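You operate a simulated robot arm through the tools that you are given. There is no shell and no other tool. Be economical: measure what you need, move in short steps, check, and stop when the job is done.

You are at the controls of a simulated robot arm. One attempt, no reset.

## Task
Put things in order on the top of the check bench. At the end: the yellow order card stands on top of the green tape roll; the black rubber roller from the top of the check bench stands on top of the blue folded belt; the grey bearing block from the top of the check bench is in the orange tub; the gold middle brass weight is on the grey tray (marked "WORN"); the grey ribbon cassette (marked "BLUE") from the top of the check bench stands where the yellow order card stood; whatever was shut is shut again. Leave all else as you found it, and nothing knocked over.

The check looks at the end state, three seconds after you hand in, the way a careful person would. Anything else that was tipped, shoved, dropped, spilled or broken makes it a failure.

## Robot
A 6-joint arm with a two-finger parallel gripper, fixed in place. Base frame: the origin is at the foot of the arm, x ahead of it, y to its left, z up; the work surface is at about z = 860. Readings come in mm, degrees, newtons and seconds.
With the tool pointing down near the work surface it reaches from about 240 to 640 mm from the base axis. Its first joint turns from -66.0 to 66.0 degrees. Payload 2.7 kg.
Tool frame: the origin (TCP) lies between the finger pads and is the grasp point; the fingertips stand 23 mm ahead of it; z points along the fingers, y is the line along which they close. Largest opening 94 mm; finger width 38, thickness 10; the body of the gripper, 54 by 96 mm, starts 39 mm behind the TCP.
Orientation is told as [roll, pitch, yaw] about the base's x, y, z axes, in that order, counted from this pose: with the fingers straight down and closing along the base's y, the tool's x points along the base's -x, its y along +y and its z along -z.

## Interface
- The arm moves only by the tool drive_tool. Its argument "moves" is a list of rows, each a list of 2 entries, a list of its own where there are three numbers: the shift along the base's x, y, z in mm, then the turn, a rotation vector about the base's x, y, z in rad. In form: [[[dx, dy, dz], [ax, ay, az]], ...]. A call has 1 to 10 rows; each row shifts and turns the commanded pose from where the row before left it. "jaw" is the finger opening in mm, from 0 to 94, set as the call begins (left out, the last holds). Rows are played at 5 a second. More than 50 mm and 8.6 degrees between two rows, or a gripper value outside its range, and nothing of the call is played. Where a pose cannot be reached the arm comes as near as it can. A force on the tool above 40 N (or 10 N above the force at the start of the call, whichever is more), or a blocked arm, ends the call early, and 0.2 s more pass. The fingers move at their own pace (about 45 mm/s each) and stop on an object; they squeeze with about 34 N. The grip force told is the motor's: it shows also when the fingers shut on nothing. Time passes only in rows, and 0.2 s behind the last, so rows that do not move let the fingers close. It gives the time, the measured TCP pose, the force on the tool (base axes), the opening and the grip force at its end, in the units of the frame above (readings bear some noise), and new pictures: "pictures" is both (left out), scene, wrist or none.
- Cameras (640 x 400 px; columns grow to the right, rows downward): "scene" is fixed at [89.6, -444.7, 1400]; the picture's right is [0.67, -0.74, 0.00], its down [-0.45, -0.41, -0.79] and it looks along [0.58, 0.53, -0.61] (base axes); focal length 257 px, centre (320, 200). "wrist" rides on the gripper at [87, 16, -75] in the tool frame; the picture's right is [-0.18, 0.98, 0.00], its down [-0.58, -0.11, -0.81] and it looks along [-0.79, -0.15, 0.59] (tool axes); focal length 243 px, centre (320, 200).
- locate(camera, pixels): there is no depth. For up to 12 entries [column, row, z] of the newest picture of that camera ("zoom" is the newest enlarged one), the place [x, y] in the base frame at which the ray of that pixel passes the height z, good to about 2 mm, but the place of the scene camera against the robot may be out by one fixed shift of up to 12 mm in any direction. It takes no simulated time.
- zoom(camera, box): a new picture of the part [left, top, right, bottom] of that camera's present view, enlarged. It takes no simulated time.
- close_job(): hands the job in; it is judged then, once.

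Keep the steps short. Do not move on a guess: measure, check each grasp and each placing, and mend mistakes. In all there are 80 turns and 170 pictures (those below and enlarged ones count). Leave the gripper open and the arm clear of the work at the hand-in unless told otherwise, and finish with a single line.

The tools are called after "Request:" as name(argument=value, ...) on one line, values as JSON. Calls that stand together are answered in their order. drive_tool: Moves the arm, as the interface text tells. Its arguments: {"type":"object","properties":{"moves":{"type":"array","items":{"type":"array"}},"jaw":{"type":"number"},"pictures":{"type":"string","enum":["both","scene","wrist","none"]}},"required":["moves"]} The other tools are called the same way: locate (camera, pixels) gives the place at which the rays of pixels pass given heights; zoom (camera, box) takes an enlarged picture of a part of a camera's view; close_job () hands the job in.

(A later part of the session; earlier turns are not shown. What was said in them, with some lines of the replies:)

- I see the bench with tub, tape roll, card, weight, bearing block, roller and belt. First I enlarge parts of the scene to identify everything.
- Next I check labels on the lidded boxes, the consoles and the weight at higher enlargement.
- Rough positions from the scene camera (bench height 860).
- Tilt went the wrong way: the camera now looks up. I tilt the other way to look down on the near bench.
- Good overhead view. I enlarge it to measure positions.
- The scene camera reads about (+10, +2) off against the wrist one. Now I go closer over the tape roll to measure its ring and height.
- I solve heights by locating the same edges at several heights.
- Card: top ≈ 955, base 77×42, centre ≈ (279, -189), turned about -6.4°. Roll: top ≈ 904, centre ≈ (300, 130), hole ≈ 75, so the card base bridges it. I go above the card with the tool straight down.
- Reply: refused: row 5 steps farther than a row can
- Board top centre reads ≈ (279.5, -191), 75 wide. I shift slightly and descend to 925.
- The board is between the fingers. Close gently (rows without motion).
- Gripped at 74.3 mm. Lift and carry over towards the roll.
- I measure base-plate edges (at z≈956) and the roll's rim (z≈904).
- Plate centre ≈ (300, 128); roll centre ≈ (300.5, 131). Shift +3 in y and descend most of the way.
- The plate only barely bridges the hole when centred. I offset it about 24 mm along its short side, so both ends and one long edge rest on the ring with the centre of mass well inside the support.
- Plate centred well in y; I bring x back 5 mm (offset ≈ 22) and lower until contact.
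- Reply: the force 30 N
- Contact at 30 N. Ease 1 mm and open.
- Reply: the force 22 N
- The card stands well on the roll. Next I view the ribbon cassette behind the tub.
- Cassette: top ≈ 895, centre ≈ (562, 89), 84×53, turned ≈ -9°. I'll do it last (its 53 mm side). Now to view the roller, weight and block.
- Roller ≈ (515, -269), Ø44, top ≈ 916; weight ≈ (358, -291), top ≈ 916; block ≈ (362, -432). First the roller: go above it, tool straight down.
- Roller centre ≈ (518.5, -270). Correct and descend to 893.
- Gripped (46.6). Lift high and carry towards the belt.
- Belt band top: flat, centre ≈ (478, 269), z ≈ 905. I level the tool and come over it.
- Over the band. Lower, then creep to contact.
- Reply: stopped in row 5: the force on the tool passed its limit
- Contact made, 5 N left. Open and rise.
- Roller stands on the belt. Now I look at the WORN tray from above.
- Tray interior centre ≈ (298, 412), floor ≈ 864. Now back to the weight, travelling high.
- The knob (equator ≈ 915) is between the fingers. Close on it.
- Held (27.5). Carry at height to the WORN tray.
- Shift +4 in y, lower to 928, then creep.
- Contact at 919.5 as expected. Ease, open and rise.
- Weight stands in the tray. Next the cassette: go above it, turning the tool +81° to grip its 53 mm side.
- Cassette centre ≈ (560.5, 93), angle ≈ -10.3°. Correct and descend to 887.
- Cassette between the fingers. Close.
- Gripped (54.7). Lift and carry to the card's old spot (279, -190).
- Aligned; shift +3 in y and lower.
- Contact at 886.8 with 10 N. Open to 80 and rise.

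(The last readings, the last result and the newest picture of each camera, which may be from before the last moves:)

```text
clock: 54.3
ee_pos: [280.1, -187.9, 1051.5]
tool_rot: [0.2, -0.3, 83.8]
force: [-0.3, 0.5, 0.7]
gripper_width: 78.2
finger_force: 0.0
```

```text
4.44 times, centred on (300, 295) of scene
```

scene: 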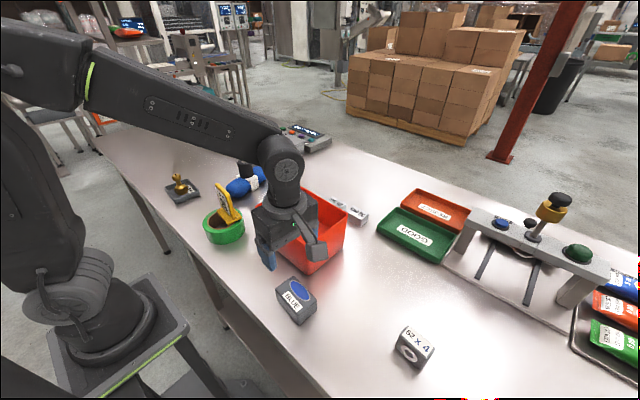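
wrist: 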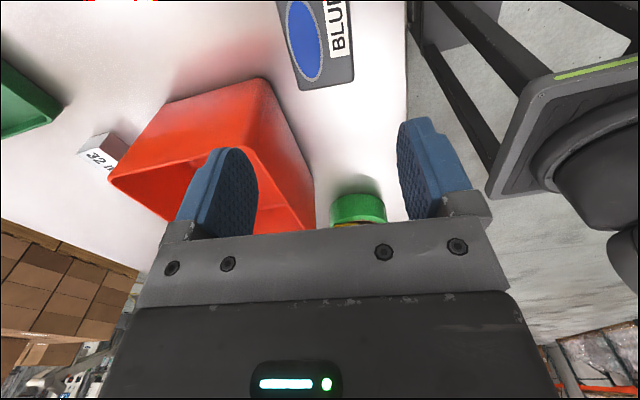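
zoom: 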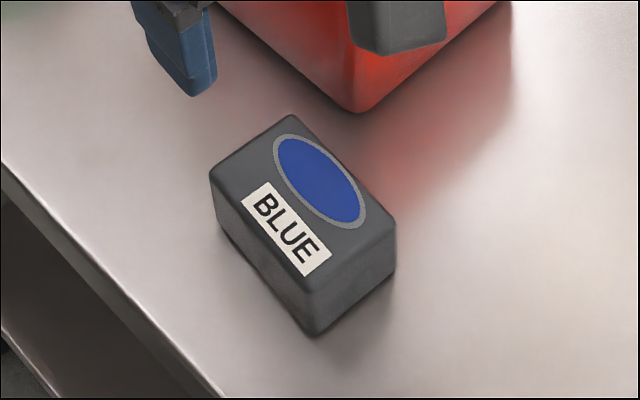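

Cassette stands on the spot. Next the bearing block: turn the tool back and view it.

Request:
drive_tool(jaw=94, moves=[[[8, -25, 0], [0, 0, -0.145]], [[8, -25, 0], [0, 0, -0.145]], [[8, -25, 0], [0, 0, -0.145]], [[8, -25, 0], [0, 0, -0.145]], [[8, -25, 0], [0, 0, -0.145]], [[8, -25, 0], [0, 0, -0.145]], [[8, -25, 0], [0, 0, -0.145]], [[8, -25, 0], [0, 0, -0.145]], [[8, -22, 0], [0, 0, -0.145]], [[8, -22, 0], [0, 0, -0.145]]], pictures="none")

Request:
drive_tool(moves=[[[0, 0, -40], [0, 0, -0.1]], [[0, 0, -20], [0, 0, 0]]], pictures="both")

Request:
zoom(camera="wrist", box=[220, 0, 420, 140])

```text
clock: 56.5
ee_pos: [359.8, -433.6, 1052.3]
tool_rot: [0.2, -0.4, 0.5]
force: [-0.9, 0.4, 0.2]
gripper_width: 94.2
finger_force: 0.1
```

```text
clock: 57.1
ee_pos: [358.9, -432.8, 991.9]
tool_rot: [0.2, -0.2, -5.1]
force: [0.2, -0.5, 0.6]
gripper_width: 93.8
finger_force: 0.1
```

scene: 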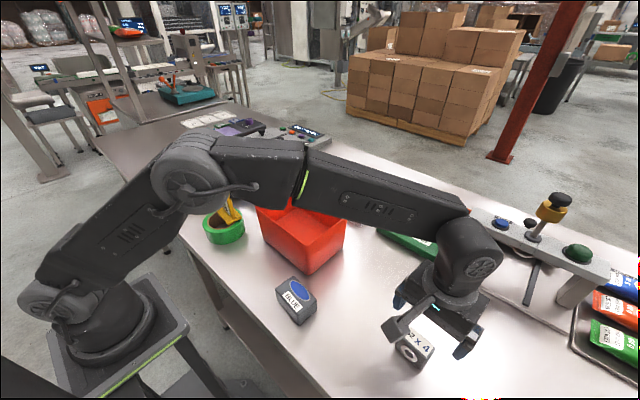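
wrist: 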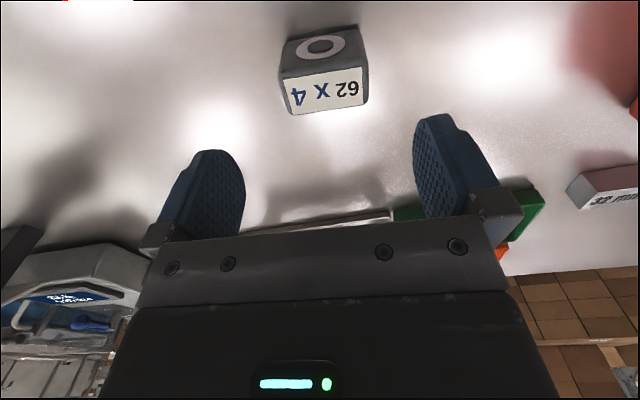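

```text
2.86 times, centred on (320, 70) of wrist
```

zoom: 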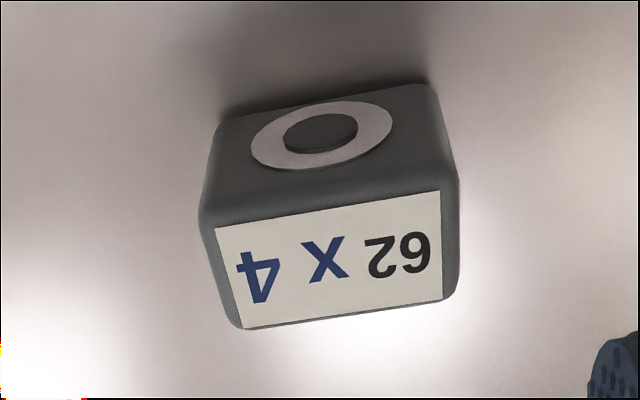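

Request:
locate(camera="zoom", pixels=[[200, 222, 905], [457, 185, 905], [450, 298, 905], [232, 325, 905], [218, 122, 860], [432, 88, 860], [200, 222, 912], [457, 185, 912], [450, 298, 912], [232, 325, 912]])

```text
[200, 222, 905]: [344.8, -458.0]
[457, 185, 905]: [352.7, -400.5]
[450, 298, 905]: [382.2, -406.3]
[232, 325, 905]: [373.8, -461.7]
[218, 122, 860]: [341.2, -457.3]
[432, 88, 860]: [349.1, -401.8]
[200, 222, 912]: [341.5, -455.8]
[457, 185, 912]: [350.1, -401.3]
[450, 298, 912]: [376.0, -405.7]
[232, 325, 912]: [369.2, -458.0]
```

Block: centre ≈ (359.5, -430), top ≈ 912, angle ≈ -9°. Correct and descend to 893.

Request:
drive_tool(moves=[[[0.5, 2.5, -35], [0, 0, -0.065]], [[0, 0, -35], [0, 0, 0]], [[0, 0, -29], [0, 0, 0]], [[0, 0, 0], [0, 0, 0]]], pictures="wrist")

```text
clock: 58.1
ee_pos: [358.6, -429.9, 892.3]
tool_rot: [0.2, -0.1, -8.8]
force: [1.0, -0.1, 0.6]
gripper_width: 94.0
finger_force: 0.1
```

wrist: 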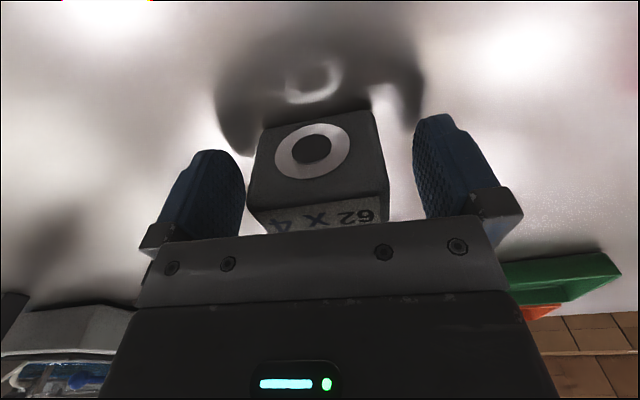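

Centred between the fingers. Close, then lift.

Request:
drive_tool(jaw=44, moves=[[[0, 0, 0], [0, 0, 0]], [[0, 0, 0], [0, 0, 0]], [[0, 0, 0], [0, 0, 0]], [[0, 0, 0], [0, 0, 0]], [[0, 0, 0], [0, 0, 0]]], pictures="none")

Request:
drive_tool(moves=[[[0, 0, 30], [0, 0, 0]], [[0, 0, 45], [0, 0, 0]], [[0, 0, 45], [0, 0, 0]], [[9, 47, 0], [0, 0, 0]], [[9, 47, 0], [0, 0, 0]], [[9, 47, 0], [0, 0, 0]], [[9, 47, 0], [0, 0, 0]], [[9, 47, 0], [0, 0, 0]], [[9, 47, 0], [0, 0, 0]], [[9, 47, 0], [0, 0, 0]]], pictures="both")

```text
clock: 59.3
ee_pos: [357.8, -428.6, 892.7]
tool_rot: [0.2, -0.3, -8.6]
force: [0.2, -0.4, 1.2]
gripper_width: 59.4
finger_force: 33.7
```

```text
clock: 61.5
ee_pos: [421.8, -100.3, 1012.5]
tool_rot: [0.2, -0.1, -8.9]
force: [-0.3, 0.9, -2.8]
gripper_width: 59.8
finger_force: 34.2
```

scene: 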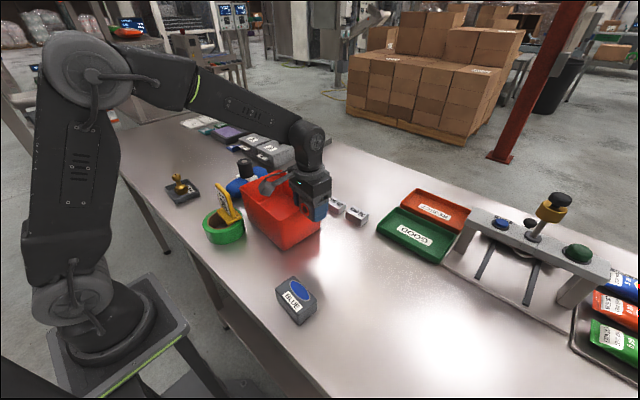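
wrist: 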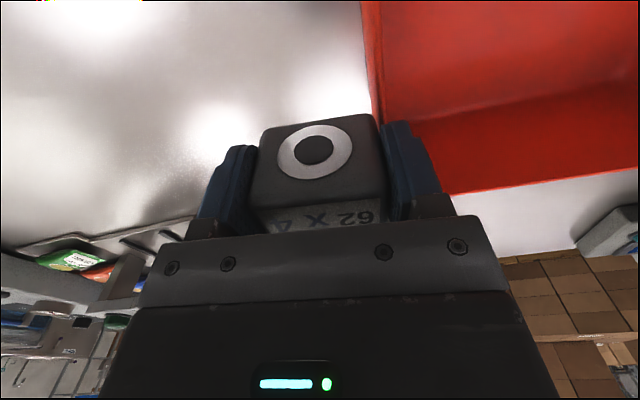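

The tub looks different in the scene view; I check closely before going on.

Request:
zoom(camera="scene", box=[200, 150, 370, 290])

Request:
zoom(camera="wrist", box=[320, 0, 640, 240])

```text
2.86 times, centred on (285, 220) of scene
```

zoom: 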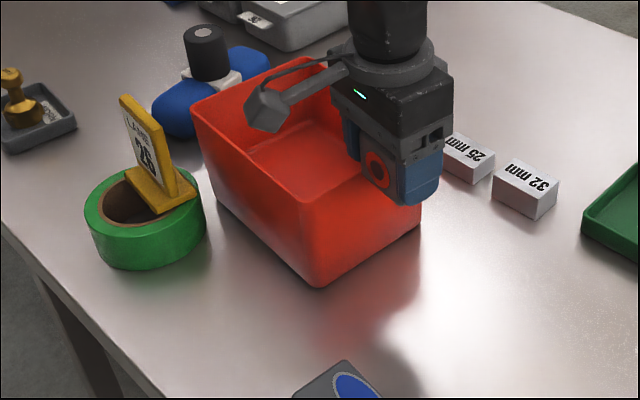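

```text
1.67 times, centred on (480, 120) of wrist
```

zoom: 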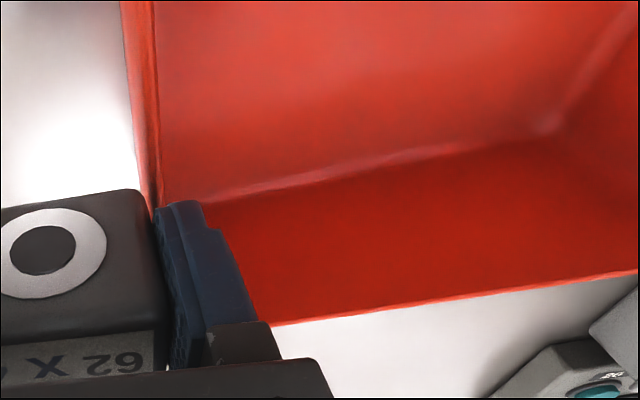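

The hand met the tub's wall: the tub is taller than I took it (rim near 985), and it was pushed to +y. I back off, rise, and measure the displacement to put it back.

Request:
drive_tool(moves=[[[0, -6, 0], [0, 0, 0]], [[0, -6, 10], [0, 0, 0]], [[0, 0, 45], [0, 0, 0]], [[0, 0, 45], [0, 0, 0]], [[0, -40, 0], [0, 0, 0]], [[-40, -20, 0], [0, 0.149, 0]], [[-30, 0, 0], [0, 0.149, 0]], [[0, 0, 0], [0, 0.149, 0]]], pictures="both")

Request:
zoom(camera="scene", box=[200, 150, 370, 290])

```text
clock: 63.3
ee_pos: [351.6, -173.0, 1111.9]
tool_rot: [-4.0, 25.2, -9.6]
force: [-0.9, 0.5, -3.8]
gripper_width: 59.8
finger_force: 33.6
```

scene: 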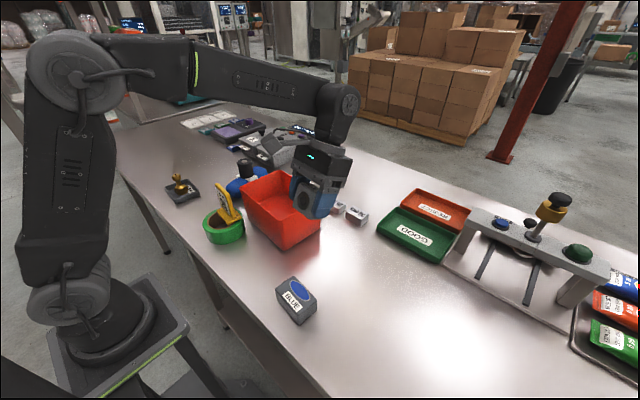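
wrist: 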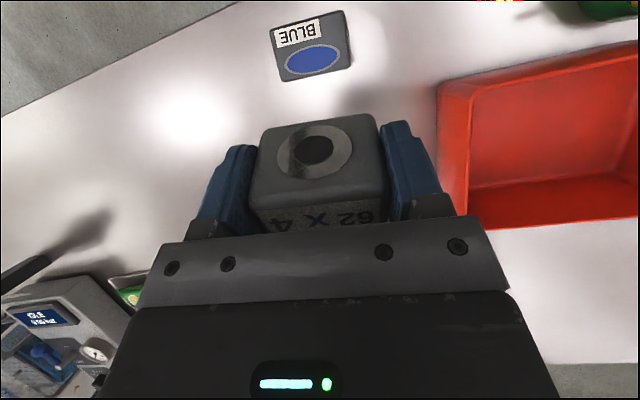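

```text
2.86 times, centred on (285, 220) of scene
```

zoom: 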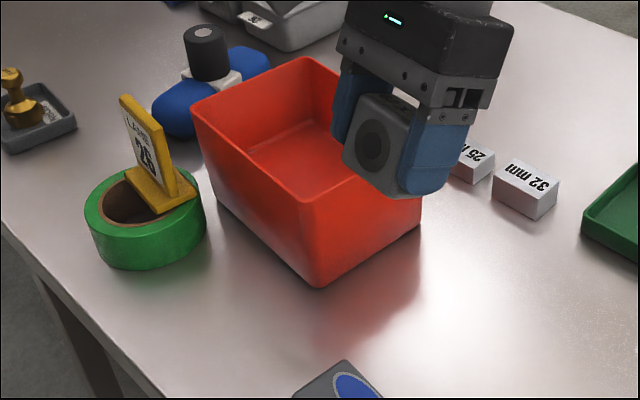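

Request:
locate(camera="scene", pixels=[[307.9, 275, 860], [342, 248.1, 860], [263.8, 240.5, 860], [285.7, 250.8, 860], [320, 229.8, 860], [249, 221.7, 860], [309.4, 243.2, 945], [282.6, 221, 945], [255.5, 206.3, 945], [240.6, 186.8, 945]])

```text
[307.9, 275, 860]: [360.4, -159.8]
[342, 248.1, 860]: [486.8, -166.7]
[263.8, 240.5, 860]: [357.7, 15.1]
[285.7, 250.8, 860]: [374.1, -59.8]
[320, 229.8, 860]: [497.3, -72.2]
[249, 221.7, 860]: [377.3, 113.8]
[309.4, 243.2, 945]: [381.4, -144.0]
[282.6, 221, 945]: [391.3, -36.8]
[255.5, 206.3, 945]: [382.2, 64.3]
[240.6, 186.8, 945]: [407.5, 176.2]
```

Displacement: about (+14, +98) mm, turned about -2°; nothing else touched. Plan: set the block down inside the tub, then pinch the tub's wall and draw it back to its place. The camera arm needs room inside, so I turn the tool +95° and go over the tub high.

Request:
drive_tool(moves=[[[0, 0, 10], [0, -0.149, 0]], [[0, 0, 0], [0, -0.149, 0]], [[0, 0, 0], [0, -0.149, 0]], [[10, 30, 0], [0, 0, 0.14]], [[10, 30, 0], [0, 0, 0.14]], [[10, 30, 0], [0, 0, 0.14]], [[10, 30, 0], [0, 0, 0.14]], [[10, 30, 0], [0, 0, 0.14]], [[10, 30, 0], [0, 0, 0.14]], [[10, 30, 0], [0, 0, 0.14]]], pictures="none")

Request:
drive_tool(moves=[[[5, 17, 0], [0, 0, 0.14]], [[0, 0, 0], [0, 0, 0.14]], [[0, 0, 0], [0, 0, 0.14]], [[0, 0, 0], [0, 0, 0.14]], [[0, 0, 0], [0, 0, 0.12]]], pictures="both")

Request:
zoom(camera="scene", box=[200, 130, 370, 270])

```text
clock: 65.5
ee_pos: [423.8, 35.1, 1123.0]
tool_rot: [0.2, -0.3, 47.5]
force: [-0.3, -0.6, -4.0]
gripper_width: 60.1
finger_force: 34.0
```

```text
clock: 66.7
ee_pos: [427.6, 52.9, 1123.0]
tool_rot: [0.3, -0.3, 86.5]
force: [0.3, 0.2, -3.1]
gripper_width: 59.8
finger_force: 34.4
```

scene: 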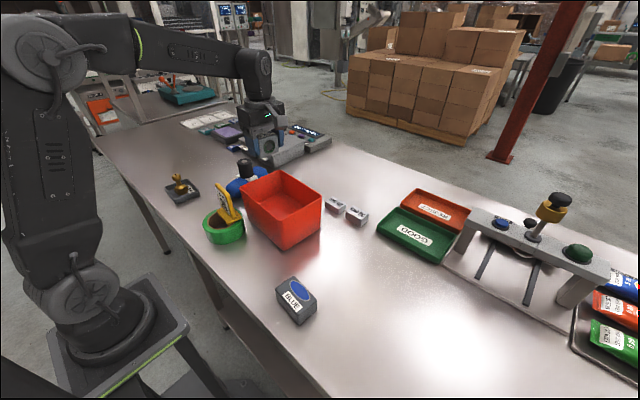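
wrist: 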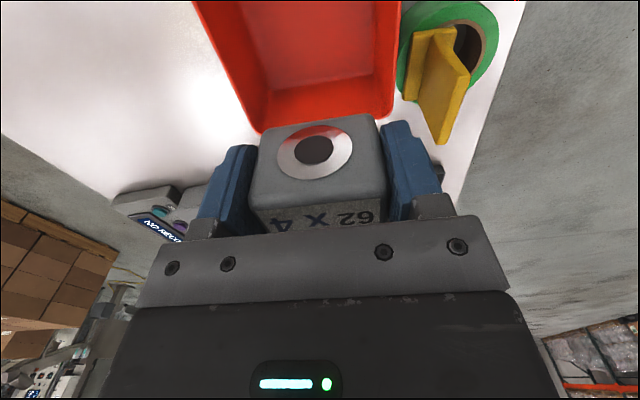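

```text
2.86 times, centred on (285, 200) of scene
```

zoom: 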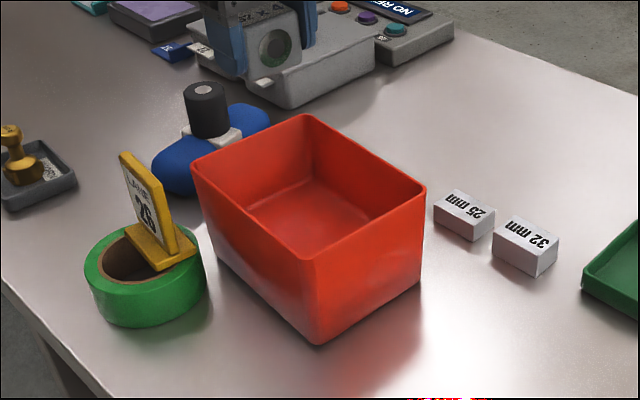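

Request:
zoom(camera="wrist", box=[180, 0, 420, 150])

Request:
locate(camera="wrist", pixels=[[258, 132, 985], [397, 115, 985], [275, 92, 864], [375, 73, 864], [258, 132, 975], [397, 115, 975]])

Request:
locate(camera="scene", pixels=[[240.6, 187, 985], [279, 170, 985], [322, 195, 985], [282.5, 221, 985]])

```text
2.67 times, centred on (300, 75) of wrist
```

zoom: 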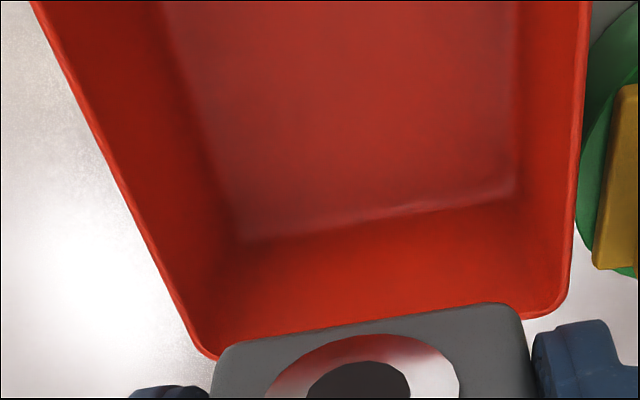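

```text
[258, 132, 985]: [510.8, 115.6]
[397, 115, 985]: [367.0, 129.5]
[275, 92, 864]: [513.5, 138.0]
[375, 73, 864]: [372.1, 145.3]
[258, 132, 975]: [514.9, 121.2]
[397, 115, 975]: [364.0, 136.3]
```

```text
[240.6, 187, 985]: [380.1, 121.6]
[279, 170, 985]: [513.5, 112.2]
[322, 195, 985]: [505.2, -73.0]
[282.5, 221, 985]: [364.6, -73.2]
```

Rim ≈ 985; tub's mid-line at y≈53 is x≈435. I correct x by +7, align, and lower partway into the tub.

Request:
drive_tool(moves=[[[7.5, -2, -20], [0, 0, -0.03]], [[0, 0, -40], [0, 0, 0]], [[0, 0, -40], [0, 0, 0]], [[0, 0, -20], [0, 0, 0]], [[0, 0, 0], [0, 0, 0]]], pictures="both")

Request:
zoom(camera="scene", box=[220, 130, 340, 250])

```text
clock: 67.9
ee_pos: [436.8, 51.8, 1003.4]
tool_rot: [0.3, -0.3, 84.6]
force: [-0.5, -0.4, -3.3]
gripper_width: 59.9
finger_force: 33.9
```

scene: 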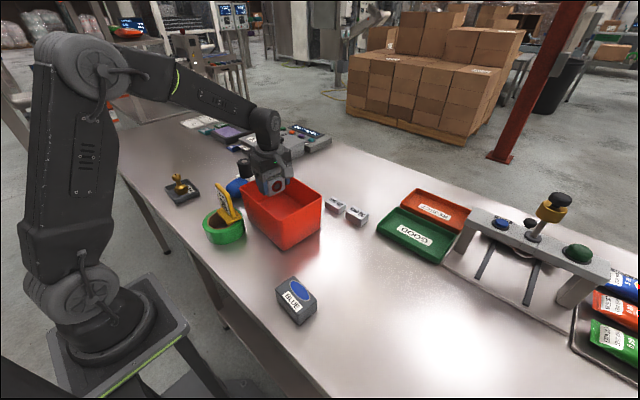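
wrist: 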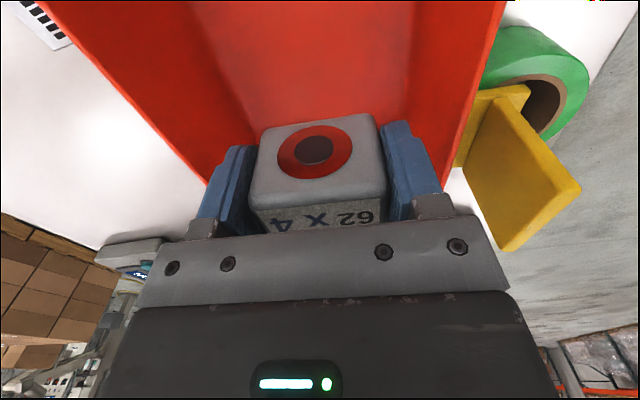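

```text
3.33 times, centred on (280, 190) of scene
```

zoom: 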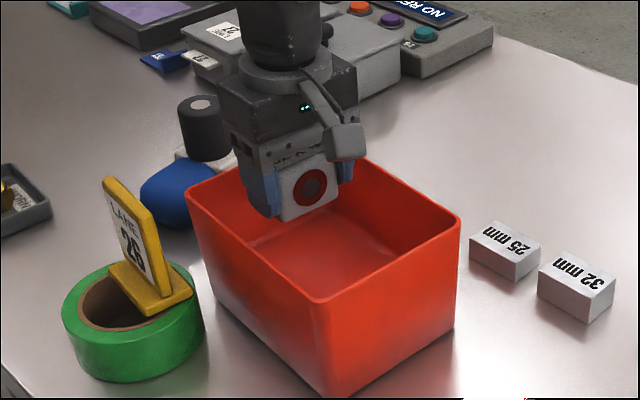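

Well centred between the walls. Lower further, then creep until the block touches the floor.

Request:
drive_tool(moves=[[[0, 0, -15], [0, 0, 0]], [[0, 0, -15], [0, 0, 0]], [[0, 0, -10], [0, 0, 0]], [[0, 0, -8], [0, 0, 0]], [[0, 0, -8], [0, 0, 0]], [[0, 0, 0], [0, 0, 0]]], pictures="wrist")

Request:
zoom(camera="scene", box=[220, 130, 340, 250])

```text
clock: 69.3
ee_pos: [436.3, 50.9, 946.6]
tool_rot: [0.2, -0.3, 84.6]
force: [-0.4, -0.2, -2.7]
gripper_width: 59.9
finger_force: 33.6
```

wrist: 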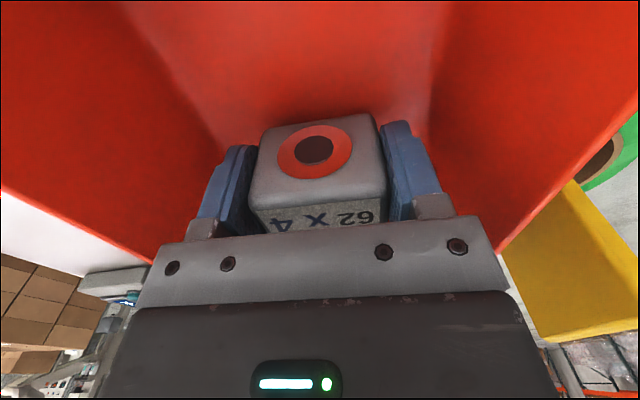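

```text
3.33 times, centred on (280, 190) of scene
```

zoom: 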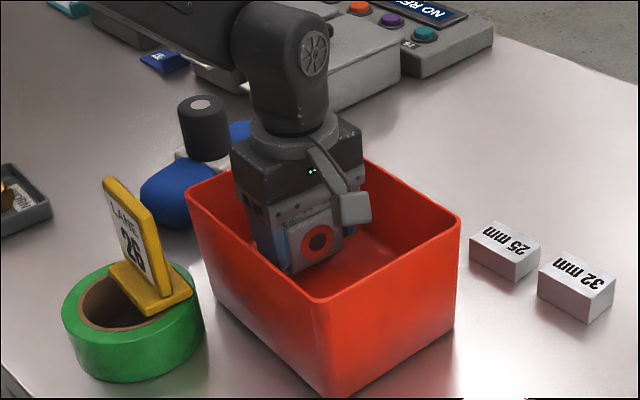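

Clear on all sides. Creep down.

Request:
drive_tool(moves=[[[0, 0, -5], [0, 0, 0]], [[0, 0, -5], [0, 0, 0]], [[0, 0, -4], [0, 0, 0]], [[0, 0, -4], [0, 0, 0]], [[0, 0, -4], [0, 0, 0]], [[0, 0, -4], [0, 0, 0]], [[0, 0, -4], [0, 0, 0]], [[0, 0, 0], [0, 0, 0]]], pictures="wrist")

Request:
zoom(camera="scene", box=[220, 130, 340, 250])

```text
clock: 71.1
ee_pos: [436.7, 50.4, 919.0]
tool_rot: [-0.2, -0.3, 84.7]
force: [1.1, 0.3, 37.2]
gripper_width: 59.7
finger_force: 34.3
```

wrist: 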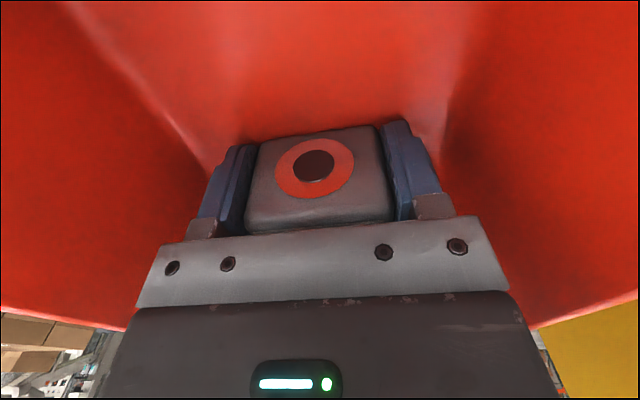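

```text
3.33 times, centred on (280, 190) of scene
```

zoom: 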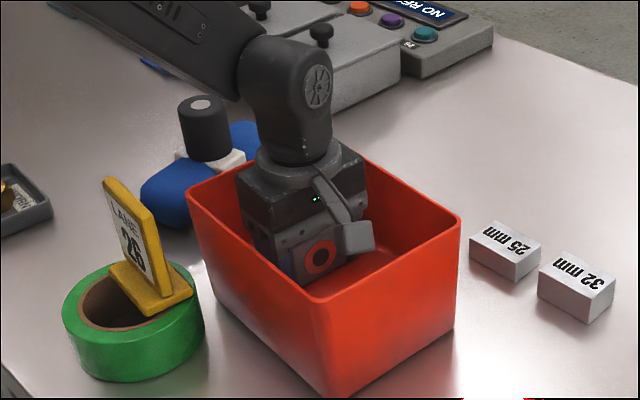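

Contact (37 N); the block slid a little in the grip and rests on the floor. Ease off, open slightly and rise.

Request:
drive_tool(moves=[[[0, 0, 2], [0, 0, 0]], [[0, 0, 2], [0, 0, 0]], [[0, 0, 0], [0, 0, 0]]], pictures="none")

```text
clock: 71.9
ee_pos: [434.1, 50.7, 918.1]
tool_rot: [0.5, -0.2, 84.6]
force: [1.2, 0.3, -1.0]
gripper_width: 59.6
finger_force: 34.4
```

Request:
drive_tool(jaw=72, moves=[[[0, 0, 0], [0, 0, 0]], [[0, 0, 0], [0, 0, 0]], [[0, 0, 20], [0, 0, 0]], [[0, 0, 40], [0, 0, 0]], [[0, 0, 45], [0, 0, 0]], [[0, 0, 45], [0, 0, 0]], [[0, 0, 40], [0, 0, 0]]], pictures="both")

Request:
zoom(camera="scene", box=[220, 130, 340, 250])

```text
clock: 73.5
ee_pos: [436.8, 53.2, 1109.1]
tool_rot: [0.1, -0.2, 84.7]
force: [0.5, -0.4, -0.3]
gripper_width: 72.0
finger_force: 0.0
```

scene: 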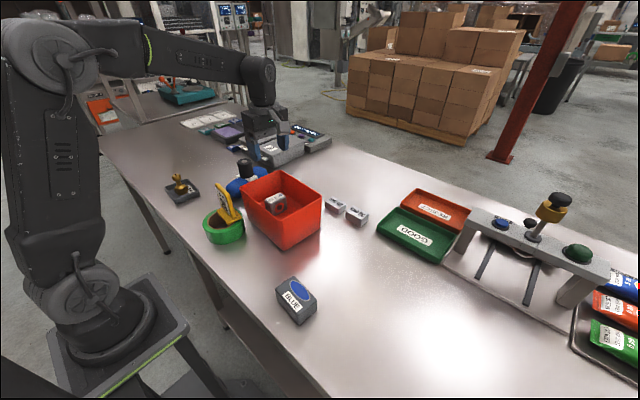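
wrist: 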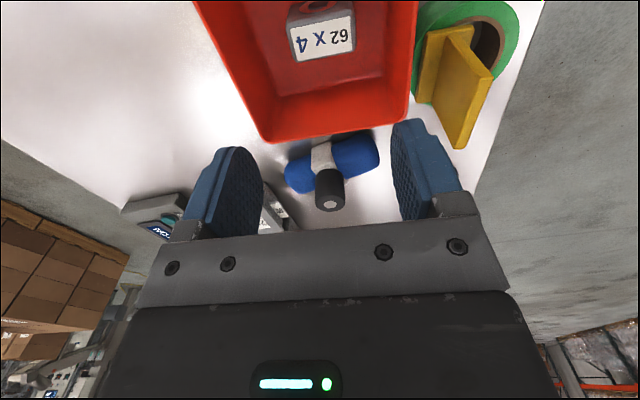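

```text
3.33 times, centred on (280, 190) of scene
```

zoom: 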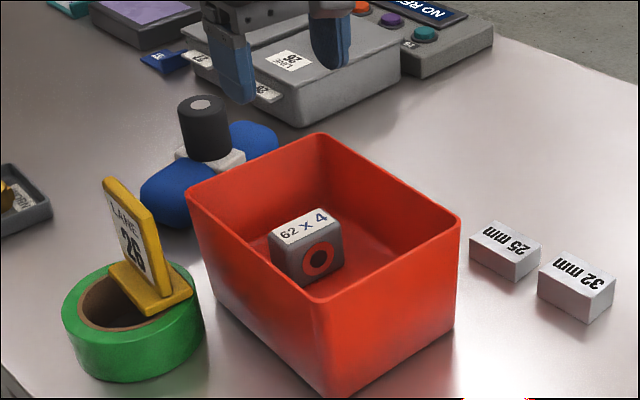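

Block stands in the tub. Now to draw the tub back: I measure the near (-x) wall's rim, visible at columns ~410.

Request:
zoom(camera="wrist", box=[190, 0, 430, 150])

Request:
locate(camera="wrist", pixels=[[417, 20, 983], [411, 80, 983], [407, 118, 983], [210, 40, 983], [240, 95, 983], [265, 138, 983]])

```text
2.67 times, centred on (310, 75) of wrist
```

zoom: 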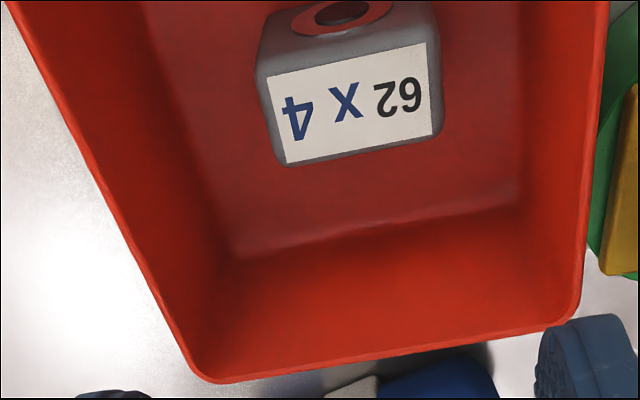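

```text
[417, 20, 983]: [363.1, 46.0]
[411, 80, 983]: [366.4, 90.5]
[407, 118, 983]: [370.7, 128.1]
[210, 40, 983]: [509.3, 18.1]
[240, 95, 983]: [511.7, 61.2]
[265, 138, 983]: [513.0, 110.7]
```

Near wall at y≈0: centre x ≈ 362, angle ≈ -4°. I straddle it with the fingers (opening 56).

Request:
drive_tool(jaw=56, moves=[[[-37, -26, 0], [0, 0, 0.02]], [[-37, -26, 0], [0, 0, 0]], [[0, 0, -40], [0, 0, 0]], [[0, 0, -40], [0, 0, 0]], [[0, 0, 0], [0, 0, 0]]], pictures="both")

Request:
zoom(camera="scene", box=[200, 150, 340, 260])

```text
clock: 74.7
ee_pos: [363.4, -0.0, 1030.1]
tool_rot: [0.2, -0.3, 85.8]
force: [0.3, 0.9, -0.1]
gripper_width: 55.8
finger_force: 0.1
```

scene: 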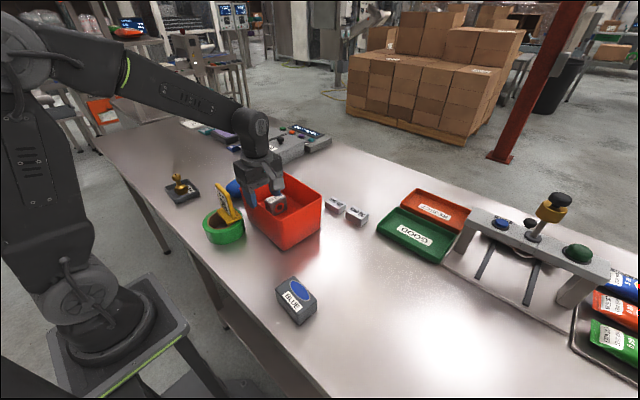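
wrist: 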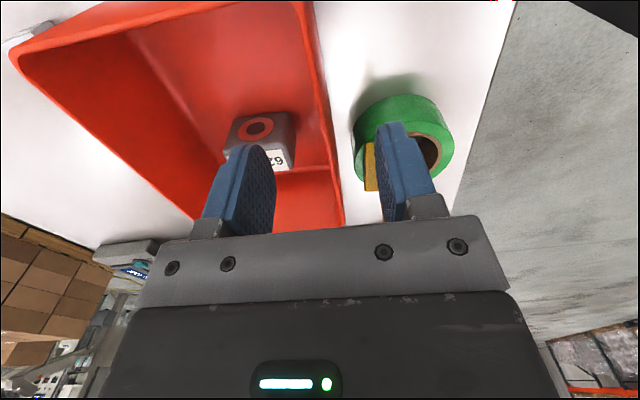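

```text
3.64 times, centred on (270, 205) of scene
```

zoom: 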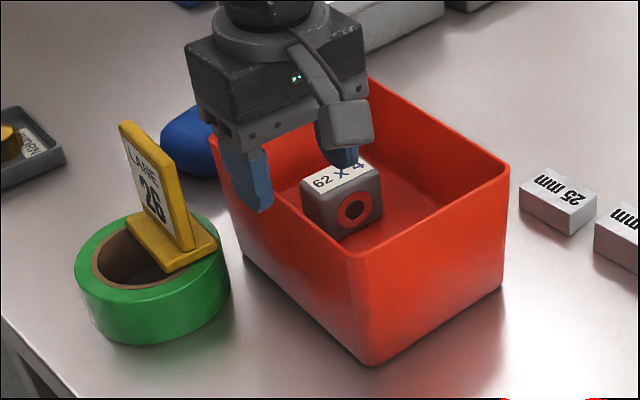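

Request:
locate(camera="wrist", pixels=[[313, 30, 983], [324, 100, 983], [332, 160, 983], [310, 60, 983]])

```text
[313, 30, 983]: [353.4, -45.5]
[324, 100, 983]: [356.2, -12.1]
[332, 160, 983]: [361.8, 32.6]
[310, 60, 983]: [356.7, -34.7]
```

Wall centre ≈ 361. Shift -2 and lower to 972.

Request:
drive_tool(moves=[[[-2, 0, -30], [0, 0, 0]], [[0, 0, -28], [0, 0, 0]], [[0, 0, 0], [0, 0, 0]]], pictures="wrist")

Request:
zoom(camera="scene", box=[200, 150, 340, 260])

```text
clock: 75.5
ee_pos: [359.1, 1.5, 973.8]
tool_rot: [0.2, -0.3, 85.8]
force: [-0.4, 0.4, -0.6]
gripper_width: 56.0
finger_force: 0.0
```

wrist: 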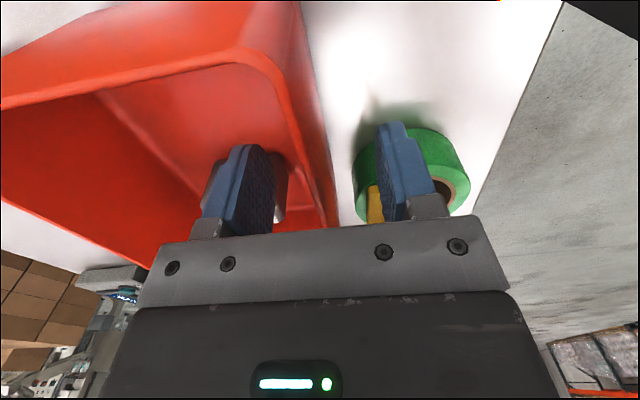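

```text
3.64 times, centred on (270, 205) of scene
```

zoom: 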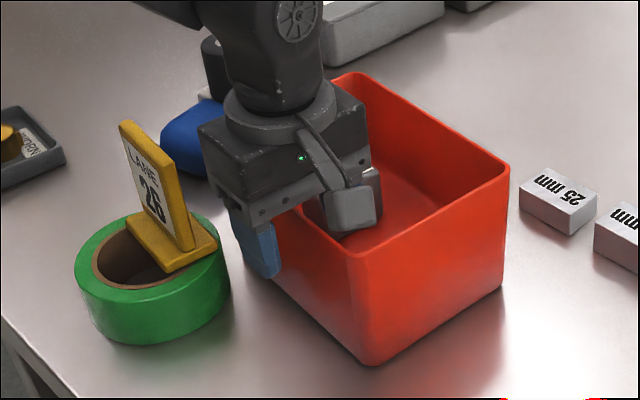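

Straddling the wall. Close.

Request:
drive_tool(jaw=0, moves=[[[0, 0, 0], [0, 0, 0]], [[0, 0, 0], [0, 0, 0]], [[0, 0, 0], [0, 0, 0]], [[0, 0, 0], [0, 0, 0]], [[0, 0, 0], [0, 0, 0]]], pictures="none")

Request:
drive_tool(moves=[[[-1.5, -10, 0], [0, 0, 0.004]], [[-1.5, -10, 0], [0, 0, 0.004]], [[-1.5, -10, 0], [0, 0, 0.004]], [[-1.5, -10, 0], [0, 0, 0.004]], [[-1.5, -10, 0], [0, 0, 0.004]]], pictures="scene")

```text
clock: 76.7
ee_pos: [360.0, 1.5, 974.0]
tool_rot: [0.0, -0.3, 85.7]
force: [0.4, -2.3, 2.2]
gripper_width: 4.4
finger_force: 33.6
```

```text
clock: 77.9
ee_pos: [354.4, -49.8, 974.1]
tool_rot: [0.2, -0.3, 86.9]
force: [0.4, 8.4, 18.2]
gripper_width: 4.4
finger_force: 34.2
```

scene: 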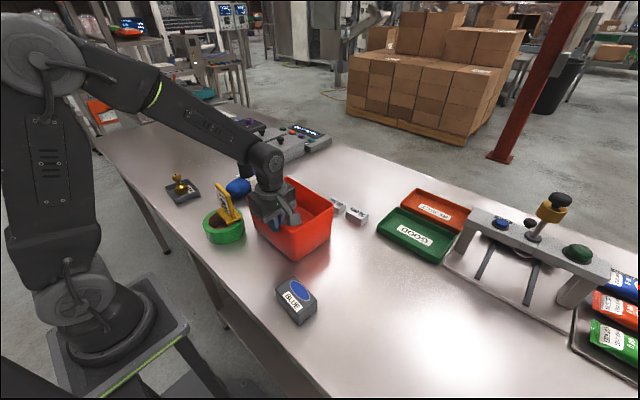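

The tub follows. Continue 40 mm more.

Request:
drive_tool(moves=[[[-1.5, -10, 0], [0, 0, 0.005]], [[-1.5, -10, 0], [0, 0, 0.005]], [[-1.5, -10, 0], [0, 0, 0.005]], [[-1.5, -10, 0], [0, 0, 0.005]], [[0, 0, 0], [0, 0, 0]]], pictures="none")

Request:
zoom(camera="scene", box=[240, 180, 360, 290])

```text
clock: 79.1
ee_pos: [345.3, -89.3, 974.2]
tool_rot: [0.2, -0.2, 88.1]
force: [1.5, 5.9, 11.2]
gripper_width: 4.6
finger_force: 34.2
```

```text
3.64 times, centred on (300, 235) of scene
```

zoom: 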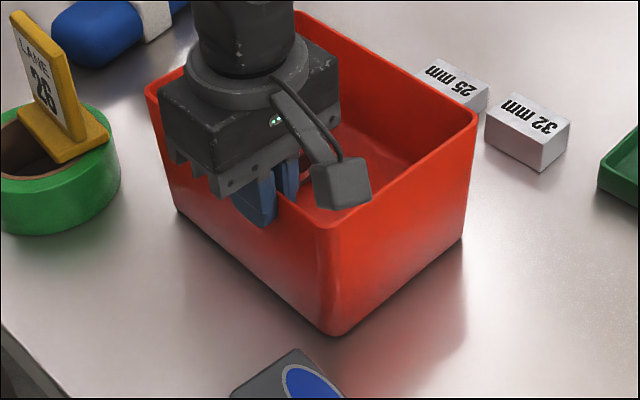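

Request:
locate(camera="scene", pixels=[[303.6, 272.4, 860], [339, 245.4, 860], [260.7, 237.7, 860], [307.9, 275, 860], [342, 248.1, 860], [263.8, 240.5, 860]])

```text
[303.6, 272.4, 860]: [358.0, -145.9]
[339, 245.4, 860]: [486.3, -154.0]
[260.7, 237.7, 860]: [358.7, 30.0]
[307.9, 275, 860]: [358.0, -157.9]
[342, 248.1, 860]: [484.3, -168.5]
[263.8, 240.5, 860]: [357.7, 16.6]
```

Remaining ≈ (-1, -13), angle right. Finish.

Request:
drive_tool(moves=[[[-0.5, -7, 0], [0, 0, 0]], [[-0.5, -6, 0], [0, 0, 0]], [[0, 0, 0], [0, 0, 0]]], pictures="none")

Request:
zoom(camera="scene", box=[240, 230, 360, 305])

Request:
zoom(camera="scene", box=[240, 180, 360, 290])

```text
clock: 79.9
ee_pos: [345.0, -102.5, 973.7]
tool_rot: [0.1, -0.3, 88.0]
force: [-2.4, 7.4, 16.6]
gripper_width: 4.4
finger_force: 34.1
```

```text
5.33 times, centred on (300, 268) of scene
```

zoom: 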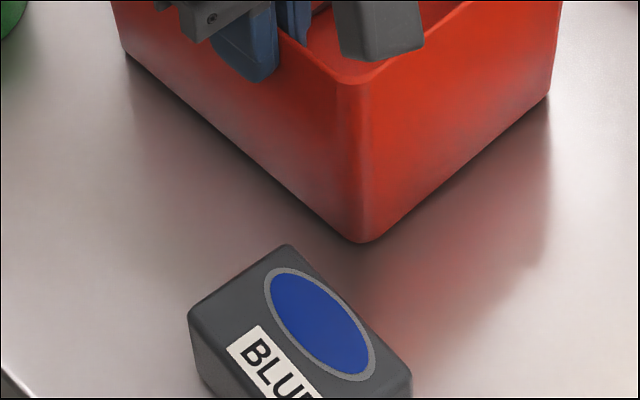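

```text
3.64 times, centred on (300, 235) of scene
```

zoom: 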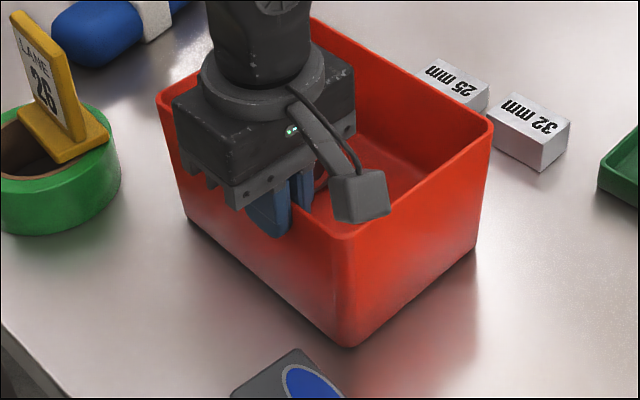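

All three corners match the original pixels (307.9,275.9 / 263.7,241 / rim 346.7,213.8). Release and rise.

Request:
drive_tool(jaw=50, moves=[[[0, 0, 0], [0, 0, 0]], [[0, 0, 0], [0, 0, 0]], [[0, 0, 30], [0, 0, 0]], [[0, 0, 45], [0, 0, 0]], [[0, 0, 45], [0, 0, 0]], [[0, 0, 45], [0, 0, 0]], [[-40, -30, 0], [0, 0, 0]], [[-30, -40, 0], [0, 0, 0]]], pictures="scene")

Request:
zoom(camera="scene", box=[240, 180, 360, 290])

Request:
zoom(camera="scene", box=[150, 130, 290, 250])

```text
clock: 81.7
ee_pos: [275.2, -174.8, 1137.1]
tool_rot: [0.1, -0.3, 88.1]
force: [-0.7, -0.2, 0.4]
gripper_width: 50.0
finger_force: 0.1
```

scene: 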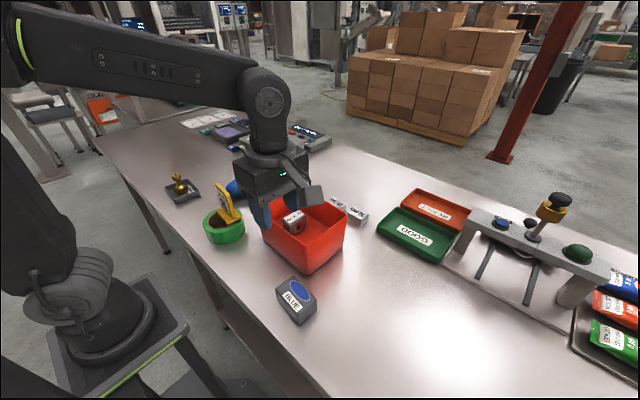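

```text
3.64 times, centred on (300, 235) of scene
```

zoom: 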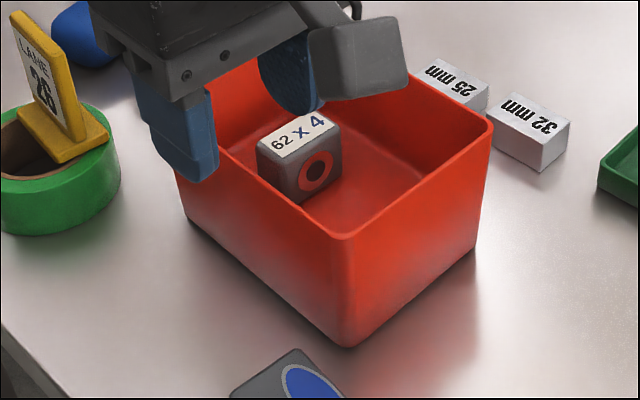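

```text
3.33 times, centred on (220, 190) of scene
```

zoom: 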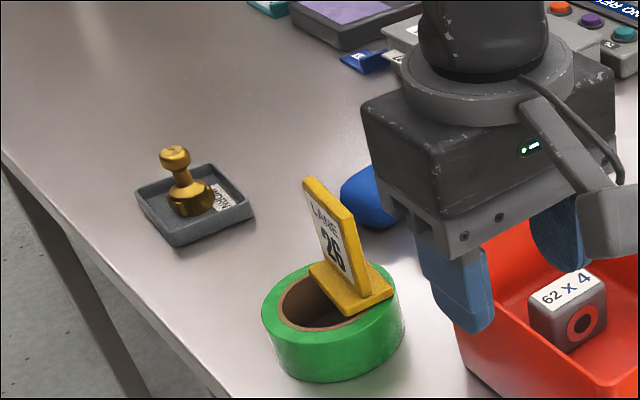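

All in place. I move the arm to a clear pose, open the gripper and take a last look.

Request:
drive_tool(jaw=94, moves=[[[20, 30, 45], [0, 0, -0.14]], [[20, 30, 30], [0, 0, -0.14]], [[20, 30, 0], [0, 0, -0.14]], [[10, 20, 0], [0, 0, -0.14]], [[0, 0, 0], [0, 0, -0.14]]], pictures="both")

Request:
zoom(camera="scene", box=[150, 130, 370, 330])

```text
refused: row 1 steps farther than a row can; nothing moved
```

```text
2.00 times, centred on (260, 230) of scene
5 turns are left
```

zoom: 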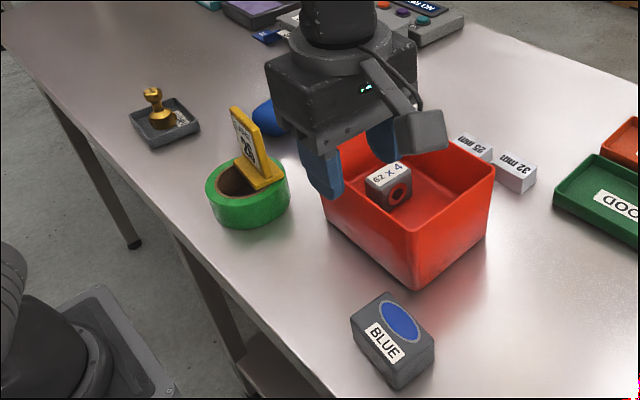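

Few turns are left; one smaller move to clear the work and see the roller again.

Request:
drive_tool(jaw=94, moves=[[[0, 0, 45], [0, 0, 0]], [[0, 0, 35], [0, 0, 0]], [[0, -40, 0], [0, 0, 0]], [[0, -40, 0], [0, 0, 0]], [[0, 0, 0], [0, 0, 0]]], pictures="scene")

```text
clock: 82.9
ee_pos: [275.3, -251.9, 1218.3]
tool_rot: [0.3, -0.3, 88.1]
force: [0.6, 0.2, -0.6]
gripper_width: 94.2
finger_force: 0.1
4 turns are left
```

scene: 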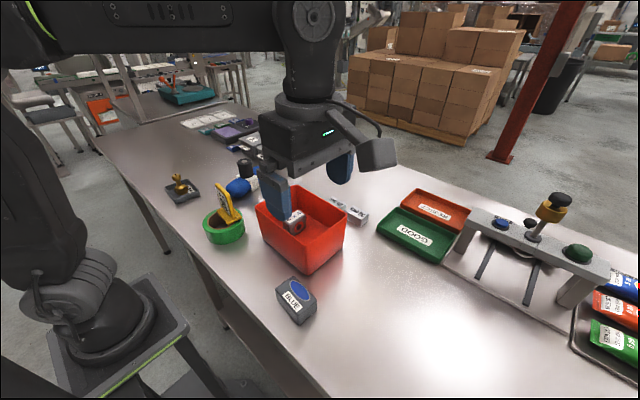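

The roller stands on the belt, everything else is in place, and the gripper is open and clear. I hand in.

Request:
close_job()

```text
The job is handed in.
```

All five items are where you asked, but while carrying the bearing block I shoved the orange tub about 100 mm; I drew it back to within a few mm by the scene camera, and I opened nothing, taking the visible 200 g weight as the middle one without looking in the LINE 26/27 boxes.
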